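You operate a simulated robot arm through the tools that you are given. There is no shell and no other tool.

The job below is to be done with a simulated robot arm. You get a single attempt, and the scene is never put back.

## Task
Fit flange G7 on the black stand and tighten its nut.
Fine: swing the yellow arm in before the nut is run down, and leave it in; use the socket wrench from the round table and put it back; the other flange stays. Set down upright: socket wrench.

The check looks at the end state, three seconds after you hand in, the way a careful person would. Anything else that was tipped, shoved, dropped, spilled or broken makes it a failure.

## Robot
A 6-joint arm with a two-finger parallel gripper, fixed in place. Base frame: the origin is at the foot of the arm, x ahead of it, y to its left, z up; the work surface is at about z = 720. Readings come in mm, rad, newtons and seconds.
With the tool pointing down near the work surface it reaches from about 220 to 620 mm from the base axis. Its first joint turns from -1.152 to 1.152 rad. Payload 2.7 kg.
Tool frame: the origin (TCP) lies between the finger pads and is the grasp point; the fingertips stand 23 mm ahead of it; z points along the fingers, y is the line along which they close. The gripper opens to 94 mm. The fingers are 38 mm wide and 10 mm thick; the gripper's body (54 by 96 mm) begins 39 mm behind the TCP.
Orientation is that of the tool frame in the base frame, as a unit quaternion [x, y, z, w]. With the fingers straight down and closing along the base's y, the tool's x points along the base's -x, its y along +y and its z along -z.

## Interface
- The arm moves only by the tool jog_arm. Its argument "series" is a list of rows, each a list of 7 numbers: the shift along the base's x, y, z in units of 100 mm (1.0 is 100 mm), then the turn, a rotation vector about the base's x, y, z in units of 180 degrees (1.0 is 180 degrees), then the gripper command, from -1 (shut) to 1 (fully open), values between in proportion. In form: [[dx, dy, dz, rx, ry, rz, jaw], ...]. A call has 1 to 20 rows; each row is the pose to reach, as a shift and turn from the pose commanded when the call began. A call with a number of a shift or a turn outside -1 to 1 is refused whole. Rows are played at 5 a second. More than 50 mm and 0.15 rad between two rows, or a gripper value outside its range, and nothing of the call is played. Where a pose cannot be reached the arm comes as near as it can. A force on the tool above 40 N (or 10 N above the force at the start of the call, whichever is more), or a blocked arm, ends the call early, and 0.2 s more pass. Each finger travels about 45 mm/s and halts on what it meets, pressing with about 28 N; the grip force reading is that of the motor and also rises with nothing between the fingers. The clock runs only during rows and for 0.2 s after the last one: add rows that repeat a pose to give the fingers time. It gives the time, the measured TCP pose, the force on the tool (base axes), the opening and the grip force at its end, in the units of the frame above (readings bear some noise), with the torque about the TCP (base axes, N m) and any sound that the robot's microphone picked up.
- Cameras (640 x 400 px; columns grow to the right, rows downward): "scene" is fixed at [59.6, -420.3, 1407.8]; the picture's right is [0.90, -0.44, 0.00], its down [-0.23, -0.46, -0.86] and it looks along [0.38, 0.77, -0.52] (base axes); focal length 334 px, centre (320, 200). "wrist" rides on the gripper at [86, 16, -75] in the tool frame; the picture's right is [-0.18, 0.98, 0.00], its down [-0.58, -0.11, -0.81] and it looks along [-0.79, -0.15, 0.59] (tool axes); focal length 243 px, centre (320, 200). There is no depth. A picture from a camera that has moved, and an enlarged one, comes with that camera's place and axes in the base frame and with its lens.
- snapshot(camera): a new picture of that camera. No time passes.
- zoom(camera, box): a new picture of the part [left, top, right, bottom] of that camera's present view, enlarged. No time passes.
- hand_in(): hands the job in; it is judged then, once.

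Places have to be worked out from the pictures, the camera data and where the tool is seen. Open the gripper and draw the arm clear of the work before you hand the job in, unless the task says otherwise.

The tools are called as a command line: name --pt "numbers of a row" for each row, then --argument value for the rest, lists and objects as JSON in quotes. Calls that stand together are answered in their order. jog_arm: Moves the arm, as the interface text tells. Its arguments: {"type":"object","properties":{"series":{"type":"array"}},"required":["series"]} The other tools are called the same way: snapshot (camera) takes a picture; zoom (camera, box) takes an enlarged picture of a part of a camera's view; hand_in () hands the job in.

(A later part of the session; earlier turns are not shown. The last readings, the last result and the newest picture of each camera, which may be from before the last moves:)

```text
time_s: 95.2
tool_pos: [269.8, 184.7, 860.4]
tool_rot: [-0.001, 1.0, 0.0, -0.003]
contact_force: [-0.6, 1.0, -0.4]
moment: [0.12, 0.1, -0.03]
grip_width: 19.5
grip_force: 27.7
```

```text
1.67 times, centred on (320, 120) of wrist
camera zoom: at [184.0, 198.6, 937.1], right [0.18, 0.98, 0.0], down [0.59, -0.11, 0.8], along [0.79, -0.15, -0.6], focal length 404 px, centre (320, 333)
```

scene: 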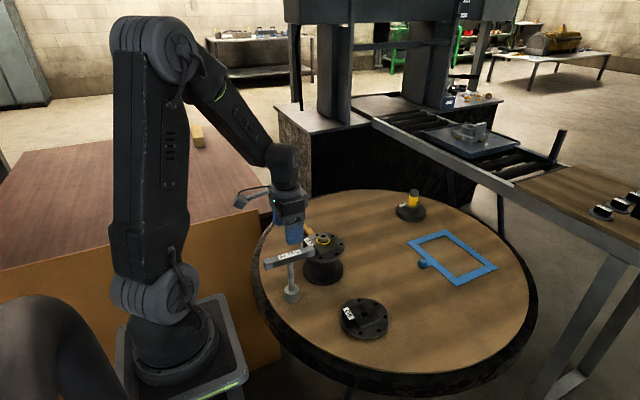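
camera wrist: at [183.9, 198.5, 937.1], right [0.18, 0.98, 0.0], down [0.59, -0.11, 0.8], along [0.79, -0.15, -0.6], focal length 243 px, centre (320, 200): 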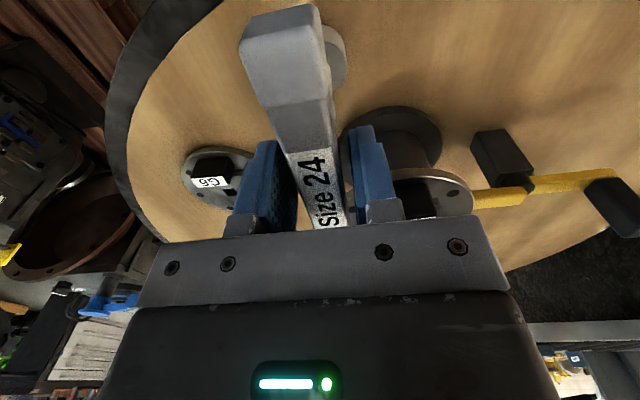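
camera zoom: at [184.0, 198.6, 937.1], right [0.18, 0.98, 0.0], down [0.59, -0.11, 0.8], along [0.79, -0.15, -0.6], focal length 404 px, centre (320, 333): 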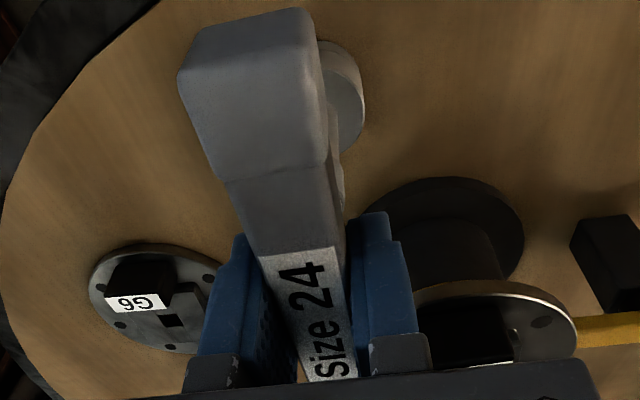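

The wrench is gripped at 19.5 mm. I note its home pose, TCP (270.1, 184.2, 860.5) at yaw 0, and lift it straight up.

jog_arm --pt "0 0 0.05 0 0 0 -0.8" --pt "0 0 0.2 0 0 0 -0.8" --pt "0 0 0.5 0 0 0 -0.8" --pt "0 0 0.8 0 0 0 -0.8" --pt "0 0 1.0 0 0 0 -0.8"

jog_arm --pt "0 0 0.2 0 0 0 -0.8" --pt "0 0 0.48 0 0 0 -0.8" --pt "0 0 0.48 0 0 0 -0.8"

snapshot --camera "scene"

zoom --camera "scene" --box '[250, 170, 378, 270]'

```text
time_s: 96.4
tool_pos: [269.1, 182.6, 960.2]
tool_rot: [-0.001, 1.0, 0.001, -0.003]
contact_force: [0.6, -0.4, -2.8]
moment: [-0.03, 0.0, 0.02]
grip_width: 19.9
grip_force: 27.7
```

```text
time_s: 97.2
tool_pos: [269.0, 184.2, 1008.2]
tool_rot: [-0.001, 1.0, 0.001, -0.003]
contact_force: [0.3, 0.5, -2.9]
moment: [0.01, 0.0, 0.02]
grip_width: 19.7
grip_force: 28.2
```

```text
taken
```

scene: 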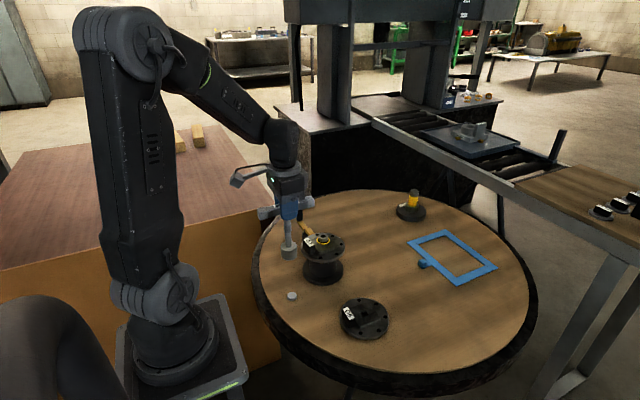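

```text
4.00 times, centred on (314, 220) of scene
camera zoom: at [59.6, -420.3, 1407.8], right [0.9, -0.44, 0.0], down [-0.23, -0.46, -0.86], along [0.37, 0.77, -0.52], focal length 1338 px, centre (344, 120)
```

zoom: 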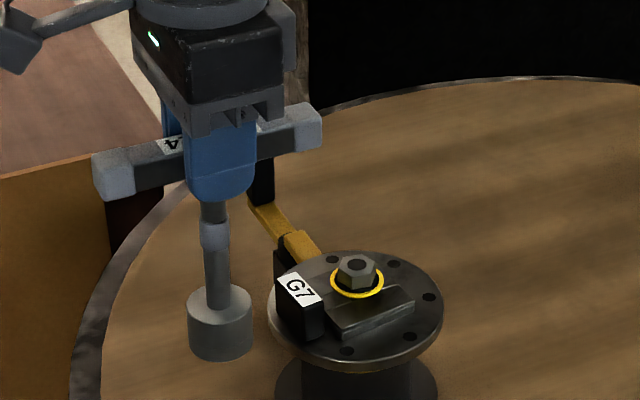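

A small grey round piece remained on the table where the wrench stood. I zoom in on it.

zoom --camera "scene" --box '[272, 280, 320, 310]'

snapshot --camera "wrist"

```text
13.33 times, centred on (296, 295) of scene
camera zoom: at [59.6, -420.3, 1407.8], right [0.9, -0.44, 0.0], down [-0.23, -0.46, -0.86], along [0.37, 0.77, -0.52], focal length 4461 px, centre (640, -1067)
```

zoom: 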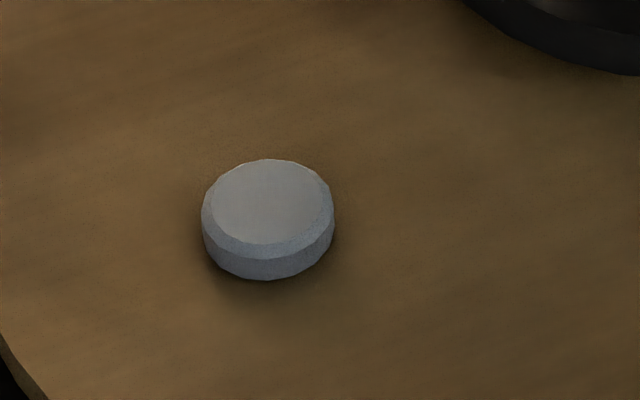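

```text
taken
camera wrist: at [183.0, 198.0, 1084.7], right [0.18, 0.98, 0.0], down [0.59, -0.11, 0.8], along [0.79, -0.15, -0.6], focal length 243 px, centre (320, 200)
```

wrist: 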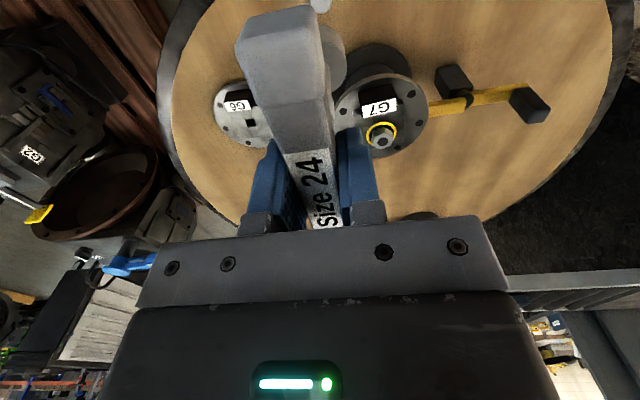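

The wrench home is a small locating peg, so it must go back over it. I zoom on the nut from here to get its position and hex orientation.

zoom --camera "wrist" --box '[350, 110, 414, 160]'

zoom --camera "scene" --box '[303, 225, 351, 255]'

```text
8.00 times, centred on (382, 135) of wrist
camera zoom: at [183.0, 198.0, 1084.7], right [0.18, 0.98, 0.0], down [0.59, -0.11, 0.8], along [0.79, -0.15, -0.6], focal length 1941 px, centre (-176, 720)
```

zoom: 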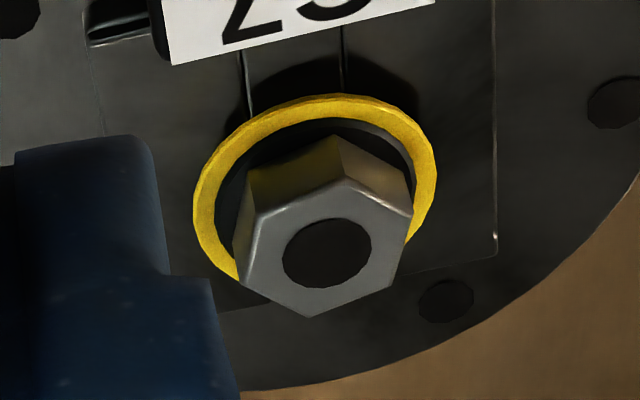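

```text
13.33 times, centred on (327, 240) of scene
camera zoom: at [59.6, -420.3, 1407.8], right [0.9, -0.44, 0.0], down [-0.23, -0.46, -0.86], along [0.37, 0.77, -0.52], focal length 4461 px, centre (227, -333)
```

zoom: 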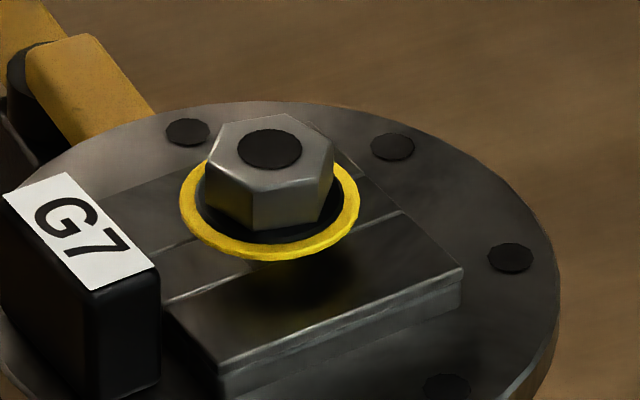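

Nut centre is about (391, 239), its top near z≈849.5, with a hex vertex at about -11° from x. I bring the wrench above it with yaw -11°.

jog_arm --pt "0.3 0.1 0 0 0 -0.02 -0.8" --pt "0.6 0.25 0 0 0 -0.04 -0.8" --pt "0.9 0.4 0 0 0 -0.06 -0.8" --pt "1.0 0.54 0 0 0 -0.06 -0.8" --pt "1.0 0.54 0 0 0 -0.06 -0.8"

jog_arm --pt "0.15 0 0 0 0 0 -0.8" --pt "0.205 0.005 -0.0 0 0 0 -0.8" --pt "0.205 0.005 -0.0 0 0 0 -0.8"

zoom --camera "scene" --box '[275, 170, 371, 250]'

snapshot --camera "wrist"

```text
time_s: 98.4
tool_pos: [370.0, 238.2, 1008.3]
tool_rot: [0.092, 0.996, 0.0, -0.002]
contact_force: [-0.2, -0.2, -3.1]
moment: [-0.01, 0.0, -0.01]
grip_width: 19.9
grip_force: 27.8
```

```text
time_s: 99.2
tool_pos: [390.3, 238.5, 1007.2]
tool_rot: [0.093, 0.996, 0.002, -0.003]
contact_force: [-0.7, 0.8, -3.4]
moment: [-0.01, -0.01, 0.0]
grip_width: 19.9
grip_force: 28.5
```

```text
5.00 times, centred on (323, 210) of scene
camera zoom: at [59.6, -420.3, 1407.8], right [0.9, -0.44, 0.0], down [-0.23, -0.46, -0.86], along [0.37, 0.77, -0.52], focal length 1673 px, centre (305, 150)
```

zoom: 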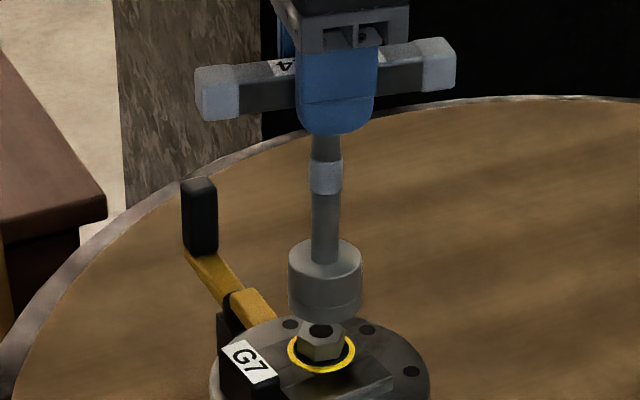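

```text
taken
camera wrist: at [309.7, 268.3, 1084.7], right [0.36, 0.93, 0.0], down [0.56, -0.22, 0.8], along [0.75, -0.29, -0.6], focal length 243 px, centre (320, 200)
```

wrist: 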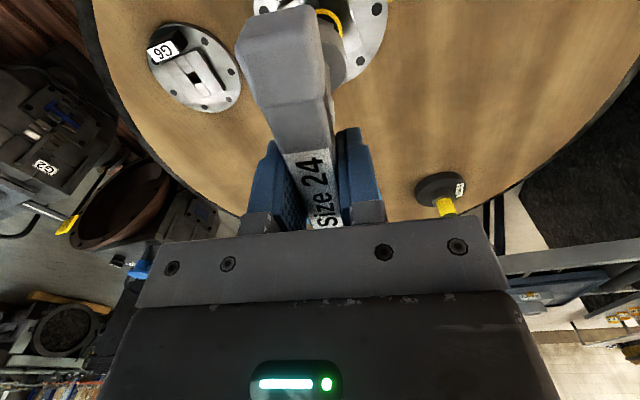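

The socket appears about 2.3 mm too far in +x relative to the nut. I correct and lower to just above the nut for another comparison.

jog_arm --pt "-0.022 0 -0.05 0 0 0 -0.8" --pt "-0.022 0 -0.1 0 0 0 -0.8" --pt "-0.022 0 -0.12 0 0 0 -0.8" --pt "-0.022 0 -0.12 0 0 0 -0.8"

zoom --camera "scene" --box '[299, 210, 347, 258]'

```text
time_s: 100.2
tool_pos: [387.8, 239.8, 996.8]
tool_rot: [0.093, 0.996, 0.001, -0.003]
contact_force: [-0.2, 0.5, -3.5]
moment: [0.0, 0.01, 0.01]
grip_width: 19.7
grip_force: 28.1
```

```text
8.33 times, centred on (323, 234) of scene
camera zoom: at [59.6, -420.3, 1407.8], right [0.9, -0.44, 0.0], down [-0.23, -0.46, -0.86], along [0.37, 0.77, -0.52], focal length 2788 px, centre (295, -83)
```

zoom: 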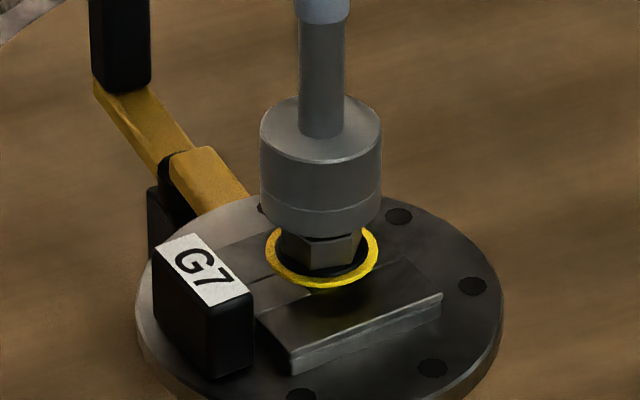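

It looks coaxial from here. I lower gently and feel for contact.

jog_arm --pt "0 0 -0.015 0 0 0 -0.8" --pt "0 0 -0.03 0 0 0 -0.8" --pt "0 0 -0.045 0 0 0 -0.8" --pt "0 0 -0.06 0 0 0 -0.8" --pt "0 0 -0.07 0 0 0 -0.8" --pt "0 0 -0.08 0 0 0 -0.8" --pt "0 0 -0.09 0 0 0 -0.8"

zoom --camera "scene" --box '[299, 210, 347, 258]'

```text
time_s: 101.8
tool_pos: [388.8, 237.6, 989.2]
tool_rot: [0.093, 0.996, 0.001, -0.002]
contact_force: [0.0, 0.6, -2.8]
moment: [0.01, -0.01, 0.0]
grip_width: 20.0
grip_force: 27.7
```

```text
8.33 times, centred on (323, 234) of scene
camera zoom: at [59.6, -420.3, 1407.8], right [0.9, -0.44, 0.0], down [-0.23, -0.46, -0.86], along [0.37, 0.77, -0.52], focal length 2788 px, centre (295, -83)
```

zoom: 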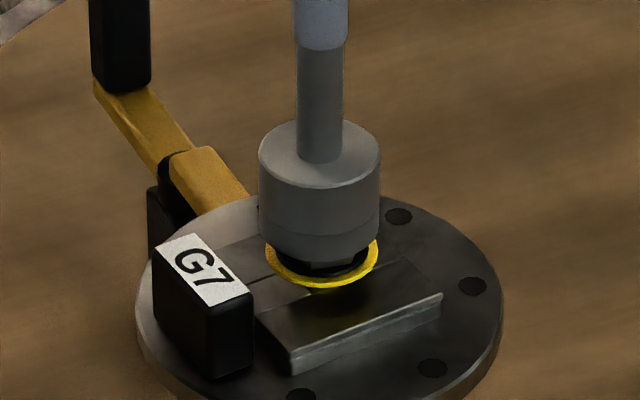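

No contact yet; continuing down.

jog_arm --pt "0.003 0 -0.01 0 0 0 -0.8" --pt "0.004 0 -0.02 0 0 0 -0.8" --pt "0.004 0 -0.03 0 0 0 -0.8" --pt "0.004 0 -0.04 0 0 0 -0.8"

zoom --camera "scene" --box '[299, 210, 347, 258]'

```text
time_s: 102.8
tool_pos: [388.8, 238.4, 984.1]
tool_rot: [0.093, 0.996, 0.002, -0.004]
contact_force: [0.1, 0.1, -3.5]
moment: [0.02, 0.01, 0.01]
grip_width: 20.0
grip_force: 28.2
```

```text
8.33 times, centred on (323, 234) of scene
camera zoom: at [59.6, -420.3, 1407.8], right [0.9, -0.44, 0.0], down [-0.23, -0.46, -0.86], along [0.37, 0.77, -0.52], focal length 2788 px, centre (295, -83)
```

zoom: 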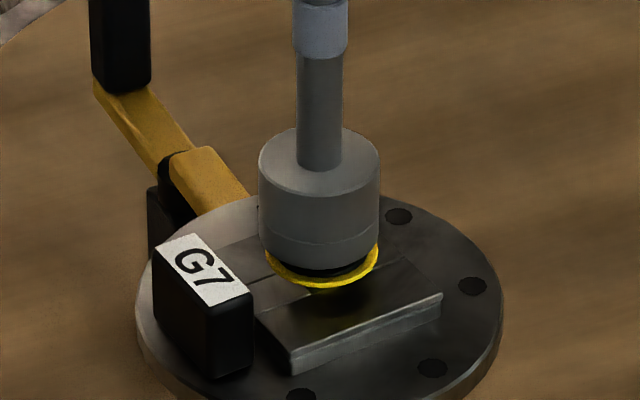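

jog_arm --pt "0.0 0 -0.01 0 0 0 -0.8" --pt "0.0 0 -0.02 0 0 0 -0.8" --pt "0.0 0 -0.03 0 0 0 -0.8" --pt "0.0 0 -0.04 0 0 0 -0.8"

zoom --camera "scene" --box '[299, 210, 347, 258]'

```text
time_s: 103.8
tool_pos: [387.6, 238.3, 978.8]
tool_rot: [0.093, 0.996, 0.0, -0.002]
contact_force: [0.2, 0.4, -3.1]
moment: [0.05, 0.0, 0.02]
grip_width: 19.8
grip_force: 28.0
```

```text
8.33 times, centred on (323, 234) of scene
camera zoom: at [59.6, -420.3, 1407.8], right [0.9, -0.44, 0.0], down [-0.23, -0.46, -0.86], along [0.37, 0.77, -0.52], focal length 2788 px, centre (295, -83)
```

zoom: 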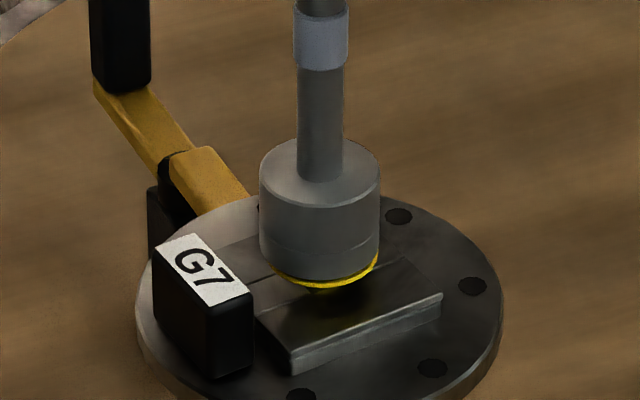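

The socket has dropped over the nut without resistance. I go 2 mm deeper, then turn clockwise by 60°, watching the torque.

jog_arm --pt "0 0 -0.01 0 0 0 -0.8" --pt "0 0 -0.02 0 0 0 -0.8" --pt "0 0 -0.02 0 0 0 -0.8"

jog_arm --pt "0 0 0 0 0 -0.045 -0.8" --pt "0 0 0 0 0 -0.09 -0.8" --pt "0 0 0 0 0 -0.135 -0.8" --pt "0 0 0 0 0 -0.18 -0.8" --pt "0 0 0 0 0 -0.225 -0.8" --pt "0 0 0 0 0 -0.27 -0.8" --pt "0 0 0 0 0 -0.315 -0.8" --pt "0 0 0 0 0 -0.333 -0.8"

zoom --camera "scene" --box '[275, 170, 371, 265]'

```text
time_s: 104.6
tool_pos: [387.9, 239.3, 979.6]
tool_rot: [0.093, 0.996, 0.003, -0.003]
contact_force: [-3.2, -1.6, 6.4]
moment: [-0.17, 0.4, -0.01]
grip_width: 19.7
grip_force: 27.8
```

```text
time_s: 106.4
tool_pos: [388.4, 237.4, 978.0]
tool_rot: [0.578, 0.816, 0.002, -0.002]
contact_force: [0.0, 0.2, -2.7]
moment: [0.01, 0.0, -0.01]
grip_width: 20.1
grip_force: 27.9
```

```text
4.21 times, centred on (323, 218) of scene
camera zoom: at [59.6, -420.3, 1407.8], right [0.9, -0.44, 0.0], down [-0.23, -0.46, -0.86], along [0.37, 0.77, -0.52], focal length 1409 px, centre (307, 126)
```

zoom: 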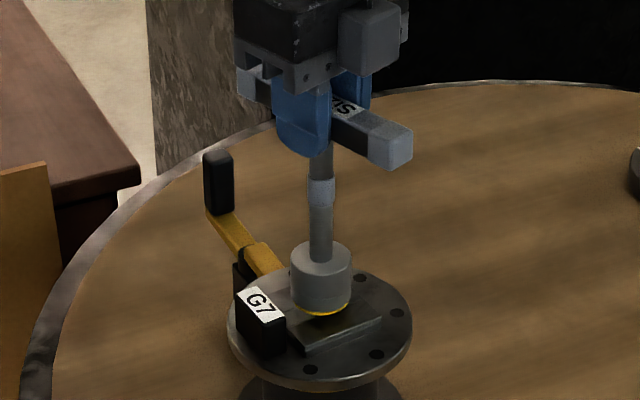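

The contact was relieved by the turn, so the nut is running down. I keep turning clockwise and follow down slightly.

jog_arm --pt "0 0 -0.002 0 0 -0.045 -0.8" --pt "0 0 -0.004 0 0 -0.09 -0.8" --pt "0 0 -0.006 0 0 -0.135 -0.8" --pt "0 0 -0.008 0 0 -0.18 -0.8" --pt "0 0 -0.01 0 0 -0.225 -0.8" --pt "0 0 -0.01 0 0 -0.27 -0.8" --pt "0 0 -0.012 0 0 -0.315 -0.8" --pt "0 0 -0.014 0 0 -0.36 -0.8" --pt "0 0 -0.016 0 0 -0.405 -0.8" --pt "0 0 -0.018 0 0 -0.45 -0.8" --pt "0 0 -0.02 0 0 -0.5 -0.8"

zoom --camera "scene" --box '[275, 170, 371, 265]'

```text
refused: row 11 steps farther than a row can; nothing moved
```

```text
4.21 times, centred on (323, 218) of scene
camera zoom: at [59.6, -420.3, 1407.8], right [0.9, -0.44, 0.0], down [-0.23, -0.46, -0.86], along [0.37, 0.77, -0.52], focal length 1409 px, centre (307, 126)
```

zoom: 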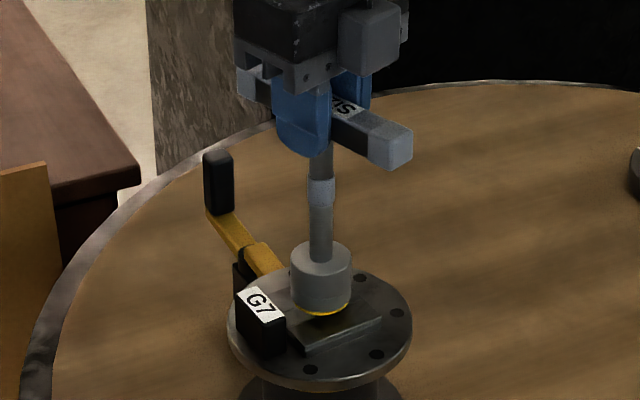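

The last step was slightly too large; I resend with even steps.

jog_arm --pt "0 0 -0.002 0 0 -0.0455 -0.8" --pt "0 0 -0.004 0 0 -0.091 -0.8" --pt "0 0 -0.006 0 0 -0.1365 -0.8" --pt "0 0 -0.008 0 0 -0.182 -0.8" --pt "0 0 -0.01 0 0 -0.2275 -0.8" --pt "0 0 -0.011 0 0 -0.273 -0.8" --pt "0 0 -0.012 0 0 -0.3185 -0.8" --pt "0 0 -0.014 0 0 -0.364 -0.8" --pt "0 0 -0.016 0 0 -0.4095 -0.8" --pt "0 0 -0.018 0 0 -0.455 -0.8" --pt "0 0 -0.02 0 0 -0.5 -0.8"

zoom --camera "scene" --box '[275, 170, 371, 265]'

```text
time_s: 108.8
tool_pos: [421.0, 129.0, 943.0]
tool_rot: [0.978, 0.204, 0.006, -0.049]
contact_force: [4.9, -16.2, 28.4]
moment: [0.69, -0.23, -0.21]
grip_width: 37.1
grip_force: 27.9
out of reach, approached as far as the arm can: row 8, 9, 10, 11
```

```text
4.21 times, centred on (323, 218) of scene
camera zoom: at [59.4, -420.9, 1407.6], right [0.9, -0.44, 0.0], down [-0.23, -0.46, -0.86], along [0.38, 0.77, -0.52], focal length 1409 px, centre (307, 126)
```

zoom: 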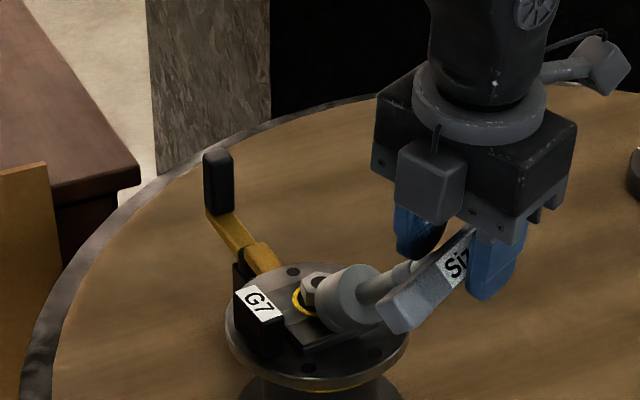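

The yaw limit made the arm drift sideways and pulled the wrench off the nut; it is now tilted in the grip. I stop and look carefully before moving.

snapshot --camera "scene"

snapshot --camera "wrist"

zoom --camera "scene" --box '[310, 190, 406, 260]'

```text
taken
```

scene: 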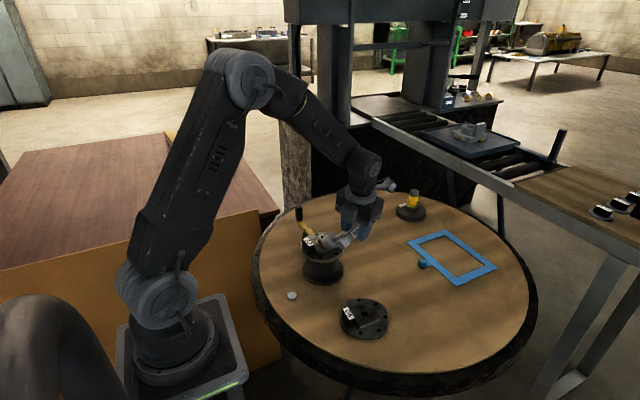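

```text
taken
camera wrist: at [506.9, 138.8, 1018.5], right [0.22, -0.97, -0.1], down [-0.57, -0.21, 0.79], along [-0.79, -0.12, -0.6], focal length 243 px, centre (320, 200)
```

wrist: 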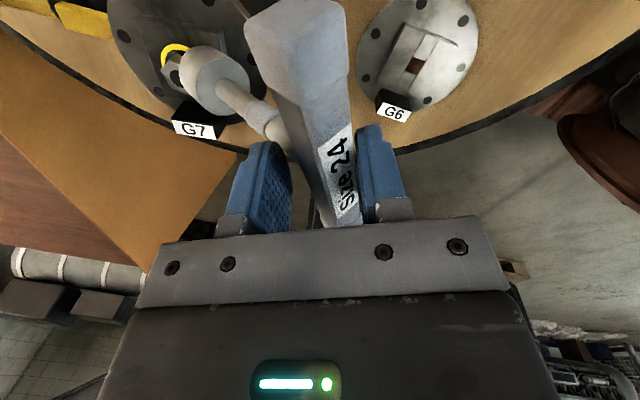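

```text
5.71 times, centred on (358, 225) of scene
camera zoom: at [59.4, -420.9, 1407.6], right [0.9, -0.44, 0.0], down [-0.23, -0.46, -0.86], along [0.38, 0.77, -0.52], focal length 1912 px, centre (103, 57)
```

zoom: 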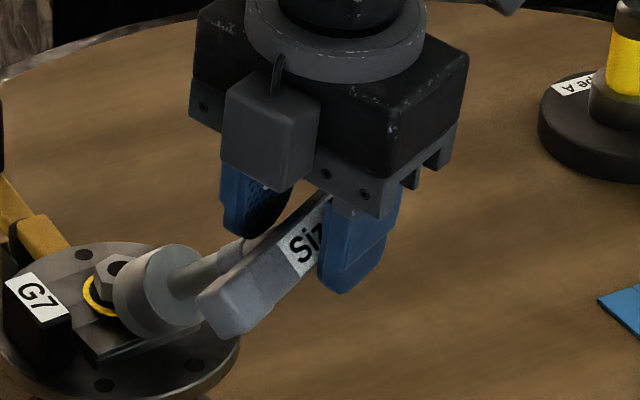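

The right finger holds the bar and the left finger the shaft; once the socket is free of the nut, the squeeze should straighten it. I lift slowly straight up.

jog_arm --pt "0 0 0.05 0 0 0 -0.8" --pt "0 0 0.1 0 0 0 -0.8" --pt "0 0 0.15 0 0 0 -0.8" --pt "0 0 0.2 0 0 0 -0.8" --pt "0 0 0.25 0 0 0 -0.8"

zoom --camera "scene" --box '[290, 180, 410, 270]'

snapshot --camera "wrist"

```text
time_s: 110.0
tool_pos: [417.1, 128.2, 966.8]
tool_rot: [0.977, 0.206, 0.0, -0.051]
contact_force: [0.3, -0.7, -2.5]
moment: [-0.04, 0.02, -0.01]
grip_width: 20.0
grip_force: 27.7
```

```text
4.44 times, centred on (350, 225) of scene
camera zoom: at [59.6, -420.3, 1407.8], right [0.9, -0.44, 0.0], down [-0.23, -0.46, -0.86], along [0.37, 0.77, -0.52], focal length 1487 px, centre (187, 89)
```

zoom: 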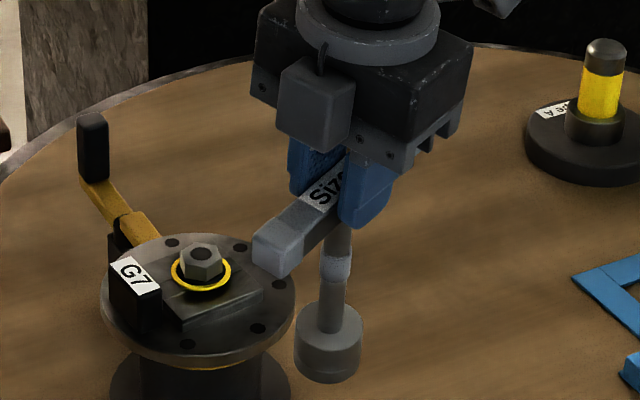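

```text
taken
camera wrist: at [504.8, 139.5, 1042.4], right [0.23, -0.97, -0.1], down [-0.56, -0.22, 0.8], along [-0.8, -0.13, -0.59], focal length 243 px, centre (320, 200)
```

wrist: 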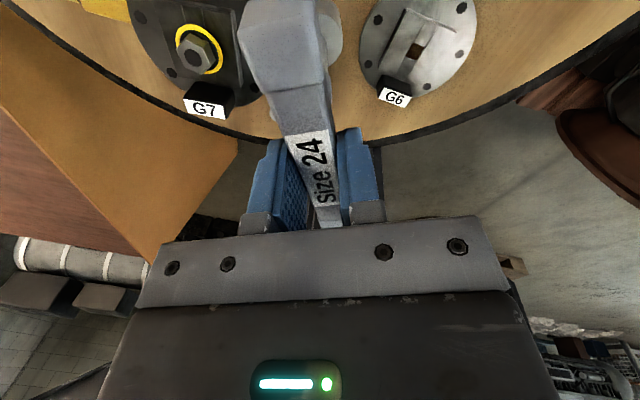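

The wrench straightened in the grip (width 20) and nut and flange look undisturbed. I lift it clear, turn back away from the yaw limit, and remove the small tilt.

jog_arm --pt "0 0 0.15 0 0 0.03 -0.8" --pt "0 0 0.3 0 0 0.07 -0.8" --pt "0 0 0.42 0 0 0.11 -0.8" --pt "0 0 0.5 0 0 0.15 -0.8" --pt "0 0 0.5 0 0 0.19 -0.8" --pt "0 0 0.5 0 0 0.23 -0.8" --pt "0 0 0.5 0 0 0.27 -0.8" --pt "0 0 0.5 0 0 0.31 -0.8" --pt "0 0 0.5 0 0 0.35 -0.8" --pt "0 0 0.5 0 0 0.35 -0.8"

snapshot --camera "scene"

```text
time_s: 112.2
tool_pos: [417.1, 128.2, 1016.4]
tool_rot: [0.725, 0.687, -0.024, -0.044]
contact_force: [-0.9, 1.1, -3.2]
moment: [-0.07, -0.03, -0.01]
grip_width: 19.8
grip_force: 28.4
```

```text
taken
```

scene: 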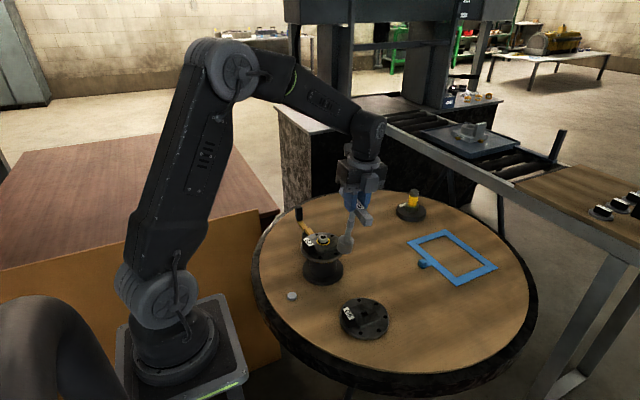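

jog_arm --pt "0 0 0 -0.005 -0.015 0 -0.8" --pt "0 0 0 -0.0098 -0.0303 0 -0.8" --pt "0 0 0 -0.0098 -0.0303 0 -0.8"

jog_arm --pt "0 0 0 0 0 0.044 -0.8" --pt "0 0 0 0 0 0.088 -0.8" --pt "0 0 0 0 0 0.132 -0.8" --pt "0 0 0 0 0 0.176 -0.8" --pt "0 0 0 0 0 0.22 -0.8" --pt "0 0 0 0 0 0.264 -0.8" --pt "0 0 0 0 0 0.308 -0.8" --pt "0 0 0 0 0 0.352 -0.8" --pt "0 0 0 0 0 0.396 -0.8" --pt "0 0 0 0 0 0.44 -0.8" --pt "0 0 0 0 0 0.484 -0.8" --pt "0 0 0 0 0 0.5 -0.8" --pt "0 0 0 0 0 0.5 -0.8"

snapshot --camera "wrist"

zoom --camera "scene" --box '[290, 170, 410, 270]'

```text
time_s: 113.0
tool_pos: [416.8, 128.0, 1016.5]
tool_rot: [0.728, 0.686, 0.0, 0.001]
contact_force: [0.0, -0.6, -2.6]
moment: [-0.01, -0.01, 0.0]
grip_width: 19.8
grip_force: 27.5
```

```text
time_s: 115.8
tool_pos: [417.8, 128.1, 1017.1]
tool_rot: [0.028, 1.0, 0.0, -0.001]
contact_force: [0.5, -0.3, -3.1]
moment: [-0.01, -0.04, -0.02]
grip_width: 19.5
grip_force: 28.0
```

```text
taken
camera wrist: at [332.1, 148.0, 1093.1], right [0.24, 0.97, 0.0], down [0.57, -0.14, 0.81], along [0.78, -0.19, -0.59], focal length 243 px, centre (320, 200)
```

wrist: 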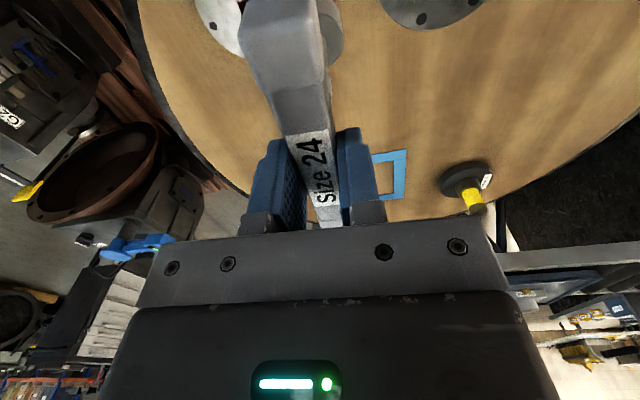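

```text
4.00 times, centred on (350, 220) of scene
camera zoom: at [59.6, -420.3, 1407.8], right [0.9, -0.44, 0.0], down [-0.23, -0.46, -0.86], along [0.37, 0.77, -0.52], focal length 1338 px, centre (200, 120)
```

zoom: 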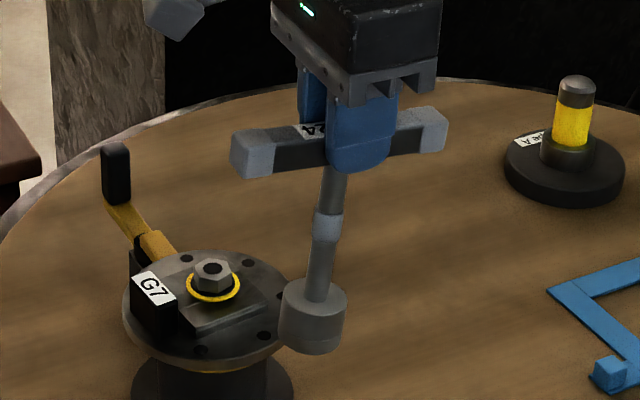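

The wrench hangs pitched about 5° and has slid along its bar in the grip. I measure that more closely before correcting.

zoom --camera "scene" --box '[335, 185, 415, 265]'

zoom --camera "wrist" --box '[220, 0, 420, 235]'

```text
5.00 times, centred on (375, 225) of scene
camera zoom: at [59.6, -420.3, 1407.8], right [0.9, -0.44, 0.0], down [-0.23, -0.46, -0.86], along [0.37, 0.77, -0.52], focal length 1673 px, centre (45, 75)
```

zoom: 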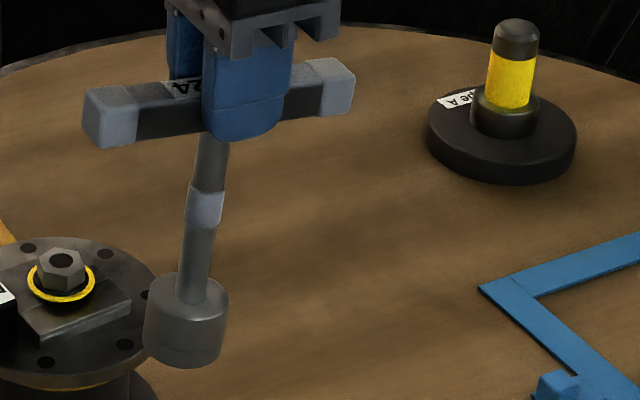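

```text
1.70 times, centred on (320, 118) of wrist
camera zoom: at [332.1, 148.0, 1093.1], right [0.24, 0.97, 0.0], down [0.57, -0.14, 0.81], along [0.78, -0.19, -0.59], focal length 413 px, centre (320, 340)
```

zoom: 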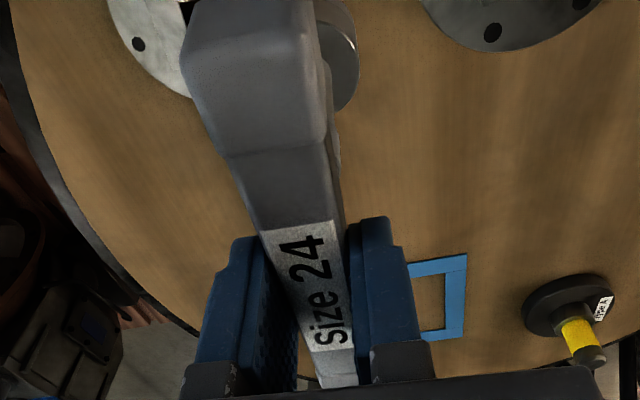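

The wrench slid about 11 mm down in the grip and is pitched about 6.5°. I tilt the tool to make the shaft vertical, then check before setting it on the free table area here to regrip properly.

jog_arm --pt "0 0 0 0 -0.018 0 -0.8" --pt "0 0 -0.1 0 -0.036 0 -0.8" --pt "0 0 -0.3 0 -0.036 0 -0.8" --pt "0 0 -0.5 0 -0.036 0 -0.8" --pt "0 0 -0.5 0 -0.036 0 -0.8"

zoom --camera "scene" --box '[335, 185, 415, 275]'

```text
time_s: 117.0
tool_pos: [416.0, 128.3, 967.4]
tool_rot: [0.029, 0.998, 0.001, 0.057]
contact_force: [-0.2, 0.4, -2.8]
moment: [-0.01, 0.01, -0.03]
grip_width: 19.9
grip_force: 27.5
```

```text
4.44 times, centred on (375, 230) of scene
camera zoom: at [59.6, -420.3, 1407.8], right [0.9, -0.44, 0.0], down [-0.23, -0.46, -0.86], along [0.37, 0.77, -0.52], focal length 1487 px, centre (76, 67)
```

zoom: 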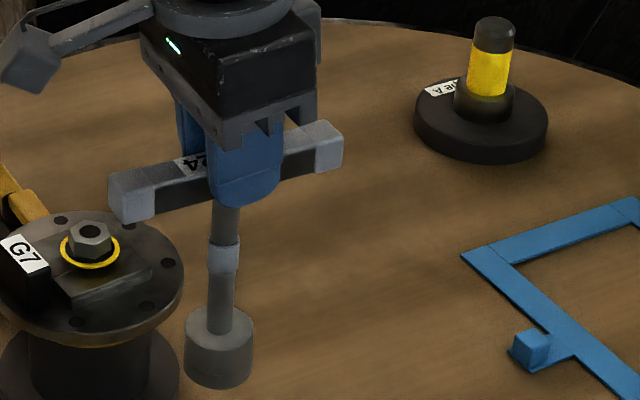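

The shaft now hangs vertical. I lower it to the bare table and feel for contact.

jog_arm --pt "0 0 -0.2 0 0 0 -0.8" --pt "0 0 -0.4 0 0 0 -0.8" --pt "0 0 -0.6 0 0 0 -0.8" --pt "0 0 -0.75 0 0 0 -0.8" --pt "0 0 -0.85 0 0 0 -0.8" --pt "0 0 -0.88 0 0 0 -0.8"

jog_arm --pt "0 0 -0.015 0 0 0 -0.8" --pt "0 0 -0.03 0 0 0 -0.8" --pt "0 0 -0.045 0 0 0 -0.8" --pt "0 0 -0.06 0 0 0 -0.8"

zoom --camera "scene" --box '[335, 215, 415, 305]'

```text
time_s: 118.4
tool_pos: [418.0, 128.2, 879.3]
tool_rot: [0.029, 0.998, 0.001, 0.057]
contact_force: [0.7, 0.9, -3.0]
moment: [-0.02, 0.0, 0.0]
grip_width: 19.7
grip_force: 28.1
```

```text
time_s: 119.4
tool_pos: [417.8, 128.5, 872.9]
tool_rot: [0.029, 0.998, 0.002, 0.057]
contact_force: [-1.8, 0.7, 1.1]
moment: [-0.03, 0.25, 0.01]
grip_width: 19.8
grip_force: 27.9
```

```text
4.44 times, centred on (375, 260) of scene
camera zoom: at [59.6, -420.3, 1407.8], right [0.9, -0.44, 0.0], down [-0.23, -0.46, -0.86], along [0.38, 0.77, -0.52], focal length 1487 px, centre (76, -67)
```

zoom: 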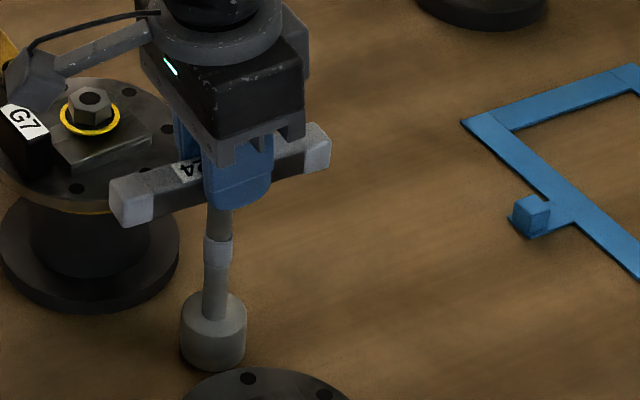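

Contact at TCP z≈873. I press slightly so the base sits flat, then open the fingers symmetrically.

jog_arm --pt "0 0 -0.008 0 0 0 -0.8" --pt "0 0 -0.012 0 0 0 -0.8" --pt "0 0 -0.012 0 0 0 -0.8"

jog_arm --pt "0 0 0 0 0 0 -0.55" --pt "0 0 0 0 0 0 -0.45" --pt "0 0 0 0 0 0 -0.3" --pt "0 0 0 0 0 0 -0.1" --pt "0 0 0 0 0 0 0.1" --pt "0 0 0 0 0 0 0.3" --pt "0 0 0 0 0 0 0.3"

zoom --camera "scene" --box '[335, 215, 415, 305]'

snapshot --camera "wrist"

```text
time_s: 120.2
tool_pos: [418.2, 127.5, 873.2]
tool_rot: [0.029, 0.998, 0.003, 0.059]
contact_force: [-2.6, -0.2, 17.1]
moment: [-0.21, 0.69, 0.01]
grip_width: 20.0
grip_force: 27.8
```

```text
time_s: 121.8
tool_pos: [417.7, 127.1, 872.0]
tool_rot: [0.029, 0.998, 0.002, 0.056]
contact_force: [0.2, -0.4, -1.0]
moment: [-0.01, 0.01, 0.01]
grip_width: 61.2
grip_force: 0.0
```

```text
4.44 times, centred on (375, 260) of scene
camera zoom: at [59.6, -420.3, 1407.8], right [0.9, -0.44, 0.0], down [-0.23, -0.46, -0.86], along [0.38, 0.77, -0.52], focal length 1487 px, centre (76, -67)
```

zoom: 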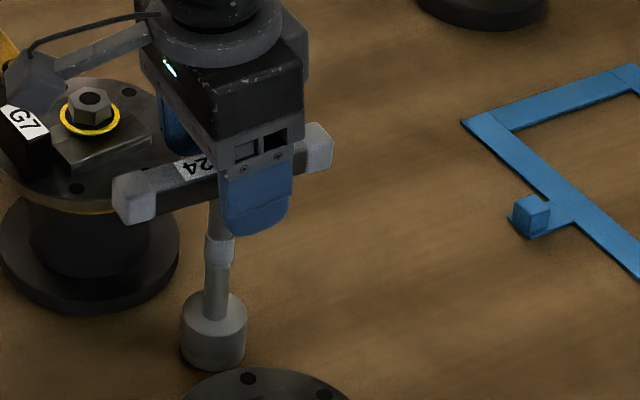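

```text
taken
camera wrist: at [324.5, 147.4, 937.7], right [0.24, 0.97, 0.03], down [0.48, -0.14, 0.87], along [0.84, -0.19, -0.5], focal length 243 px, centre (320, 200)
```

wrist: 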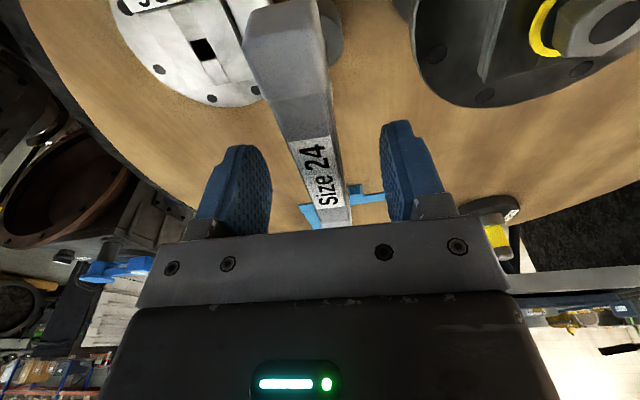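

The wrench stands by itself. I rise, level the tool, and look at where the bar is now.

jog_arm --pt "0 0 0.15 0 0 0 0.3" --pt "0 0 0.4 0 0 0 0.4" --pt "0 0 0.6 0 0.018 0 0.5" --pt "0 0 0.7 0 0.036 0 0.5" --pt "0 0 0.7 0 0.036 0 0.5"

snapshot --camera "wrist"

zoom --camera "wrist" --box '[230, 0, 430, 220]'

```text
time_s: 123.0
tool_pos: [416.7, 127.2, 942.7]
tool_rot: [0.03, 1.0, 0.0, 0.0]
contact_force: [0.2, 0.8, 0.4]
moment: [0.0, 0.03, 0.01]
grip_width: 70.4
grip_force: 0.0
```

```text
taken
camera wrist: at [331.6, 146.5, 1017.8], right [0.24, 0.97, 0.0], down [0.57, -0.14, 0.81], along [0.78, -0.19, -0.59], focal length 243 px, centre (320, 200)
```

wrist: 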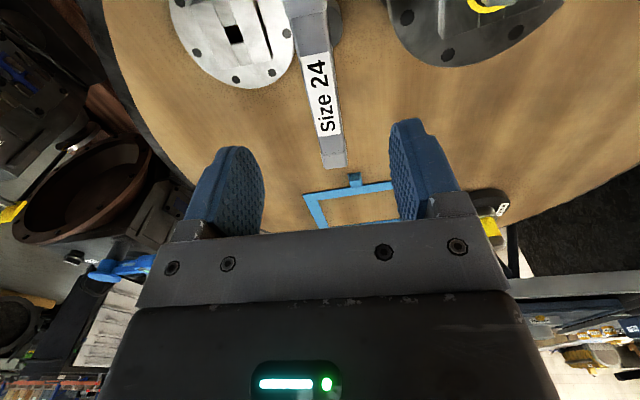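

```text
1.82 times, centred on (330, 110) of wrist
camera zoom: at [331.6, 146.5, 1017.8], right [0.24, 0.97, 0.0], down [0.57, -0.14, 0.81], along [0.78, -0.19, -0.59], focal length 441 px, centre (302, 364)
```

zoom: 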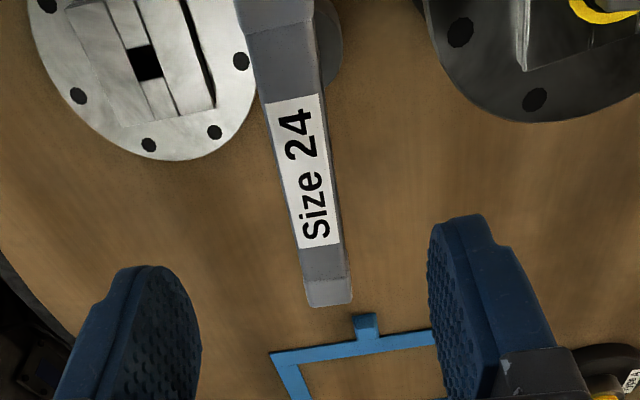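

The bar centre is now at about (420.6, 126.8), aligned with the tool. I move over it, lower to grip height, and close gently.

jog_arm --pt "0.02 -0.002 -0.2 0 0 0 0.5" --pt "0.034 -0.004 -0.45 0 0 0 0.5" --pt "0.034 -0.004 -0.7 0 0 0 0.5" --pt "0.034 -0.004 -0.82 0 0 0 0.4" --pt "0.034 -0.004 -0.82 0 0 0 0.1" --pt "0.034 -0.004 -0.82 0 0 0 -0.1" --pt "0.034 -0.004 -0.82 0 0 0 -0.3"

zoom --camera "wrist" --box '[220, 0, 420, 235]'

zoom --camera "scene" --box '[335, 215, 415, 305]'

```text
time_s: 124.6
tool_pos: [420.5, 128.0, 858.7]
tool_rot: [0.029, 1.0, 0.0, 0.001]
contact_force: [-0.2, -0.4, 0.1]
moment: [-0.03, 0.01, 0.02]
grip_width: 33.1
grip_force: 0.0
```

```text
1.70 times, centred on (320, 118) of wrist
camera zoom: at [335.3, 147.7, 934.8], right [0.24, 0.97, 0.0], down [0.57, -0.14, 0.81], along [0.78, -0.19, -0.59], focal length 413 px, centre (320, 340)
```

zoom: 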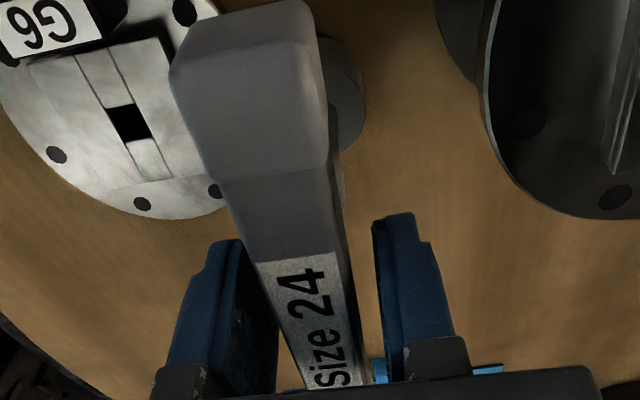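

```text
4.44 times, centred on (375, 260) of scene
camera zoom: at [59.6, -420.3, 1407.8], right [0.9, -0.44, 0.0], down [-0.23, -0.46, -0.86], along [0.38, 0.77, -0.52], focal length 1487 px, centre (76, -67)
```

zoom: 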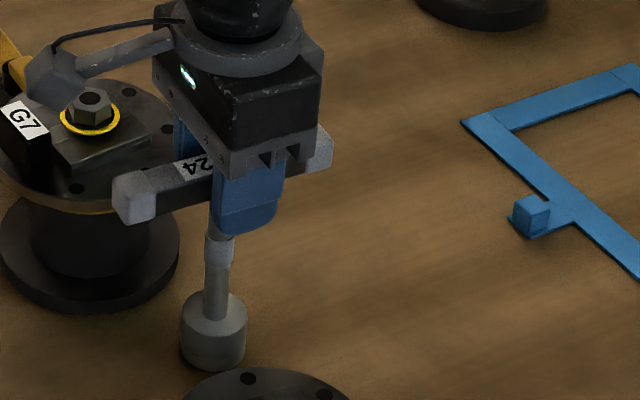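

The bar is slightly nearer the -y finger, so I shift 1.2 mm that way and close.

jog_arm --pt "0 -0.012 0 0 0 0 -0.3" --pt "0 -0.012 0 0 0 0 -0.4" --pt "0 -0.012 0 0 0 0 -0.5" --pt "0 -0.012 0 0 0 0 -0.6" --pt "0 -0.012 0 0 0 0 -0.8" --pt "0 -0.012 0 0 0 0 -0.8"

zoom --camera "scene" --box '[335, 215, 415, 305]'

zoom --camera "wrist" --box '[220, 0, 420, 235]'

```text
time_s: 126.0
tool_pos: [421.0, 125.8, 859.4]
tool_rot: [0.029, 1.0, 0.0, 0.001]
contact_force: [-0.3, 1.5, 0.0]
moment: [0.09, -0.05, 0.04]
grip_width: 20.1
grip_force: 28.3
```

```text
4.44 times, centred on (375, 260) of scene
camera zoom: at [59.6, -420.3, 1407.8], right [0.9, -0.44, 0.0], down [-0.23, -0.46, -0.86], along [0.38, 0.77, -0.52], focal length 1487 px, centre (76, -67)
```

zoom: 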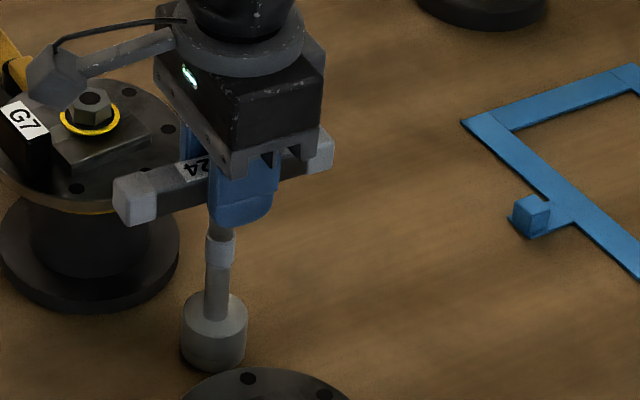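

```text
1.70 times, centred on (320, 118) of wrist
camera zoom: at [335.7, 146.7, 935.4], right [0.24, 0.97, 0.0], down [0.57, -0.14, 0.81], along [0.78, -0.19, -0.59], focal length 413 px, centre (320, 340)
```

zoom: 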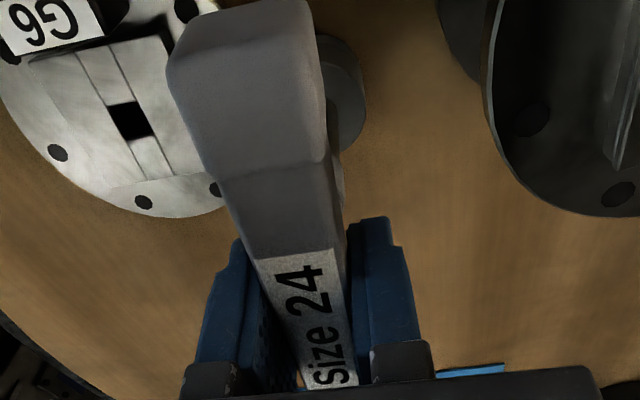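

The grip is good. I lift the wrench and move to where the camera can see the nut's orientation.

jog_arm --pt "0 0 0.1 0 0 0 -0.8" --pt "0 0 0.4 0 0 0 -0.8" --pt "0 0 0.75 0 0 0 -0.8" --pt "0 0 1.0 0 0 0 -0.8"

jog_arm --pt "-0.1 0 0.3 0 0 0.01 -0.8" --pt "-0.4 0.1 0.55 0 0 0.019 -0.8" --pt "-0.75 0.3 0.55 0 0 0.019 -0.8" --pt "-1.0 0.5 0.55 0 0 0.019 -0.8"

jog_arm --pt "-0.2 0.1 0 0 0 0 -0.8" --pt "-0.3 0.15 0 0 0 0 -0.8" --pt "-0.3 0.15 0 0 0 0 -0.8"

snapshot --camera "wrist"

zoom --camera "scene" --box '[270, 180, 390, 280]'

```text
time_s: 127.0
tool_pos: [420.7, 126.8, 959.2]
tool_rot: [0.028, 1.0, 0.0, 0.0]
contact_force: [-0.3, -0.6, -3.0]
moment: [0.03, -0.01, 0.0]
grip_width: 19.7
grip_force: 27.7
```

```text
time_s: 128.0
tool_pos: [320.4, 179.4, 1014.8]
tool_rot: [-0.001, 1.0, 0.0, 0.001]
contact_force: [-0.4, -0.3, -2.3]
moment: [0.02, 0.01, 0.0]
grip_width: 19.7
grip_force: 28.1
```

```text
time_s: 128.8
tool_pos: [290.9, 193.8, 1014.8]
tool_rot: [-0.001, 1.0, 0.0, 0.001]
contact_force: [0.5, -0.6, -3.5]
moment: [-0.01, 0.0, -0.02]
grip_width: 19.6
grip_force: 27.7
```

```text
taken
camera wrist: at [204.3, 207.6, 1090.0], right [0.18, 0.98, 0.0], down [0.58, -0.11, 0.81], along [0.79, -0.15, -0.59], focal length 243 px, centre (320, 200)
```

wrist: 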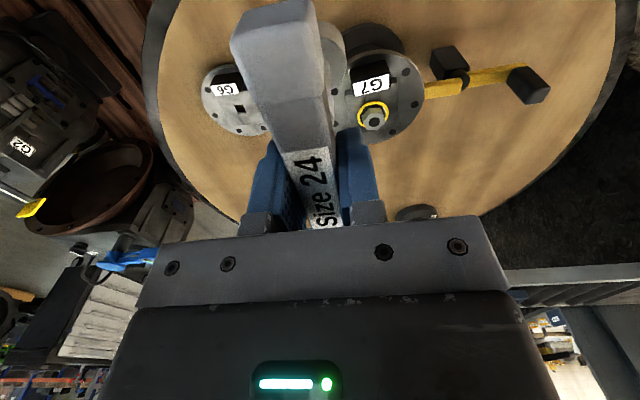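

```text
4.00 times, centred on (330, 230) of scene
camera zoom: at [59.6, -420.3, 1407.8], right [0.9, -0.44, 0.0], down [-0.23, -0.46, -0.86], along [0.37, 0.77, -0.52], focal length 1338 px, centre (280, 80)
```

zoom: 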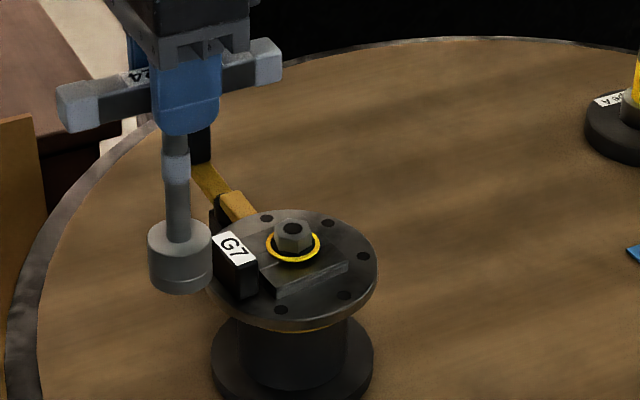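

zoom --camera "wrist" --box '[342, 90, 406, 140]'

zoom --camera "scene" --box '[303, 225, 351, 255]'

```text
8.00 times, centred on (374, 115) of wrist
camera zoom: at [204.3, 207.6, 1090.0], right [0.18, 0.98, 0.0], down [0.58, -0.11, 0.81], along [0.79, -0.15, -0.59], focal length 1941 px, centre (-112, 880)
```

zoom: 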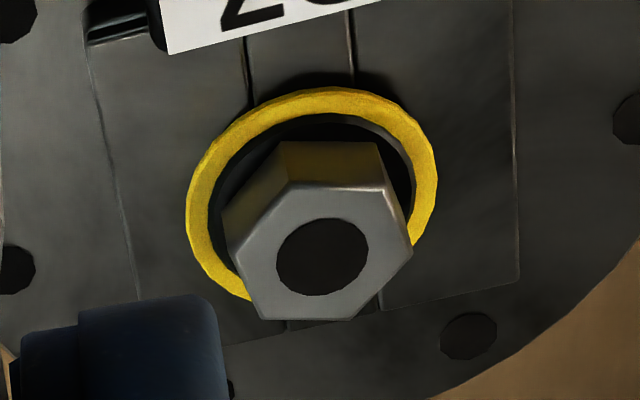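

```text
13.33 times, centred on (327, 240) of scene
camera zoom: at [59.6, -420.3, 1407.8], right [0.9, -0.44, 0.0], down [-0.23, -0.46, -0.86], along [0.37, 0.77, -0.52], focal length 4461 px, centre (227, -333)
```

zoom: 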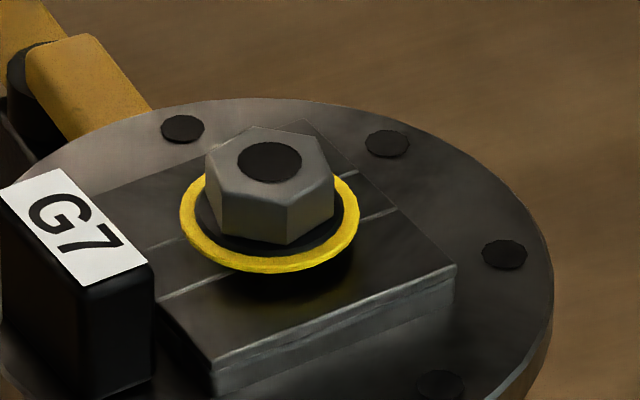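

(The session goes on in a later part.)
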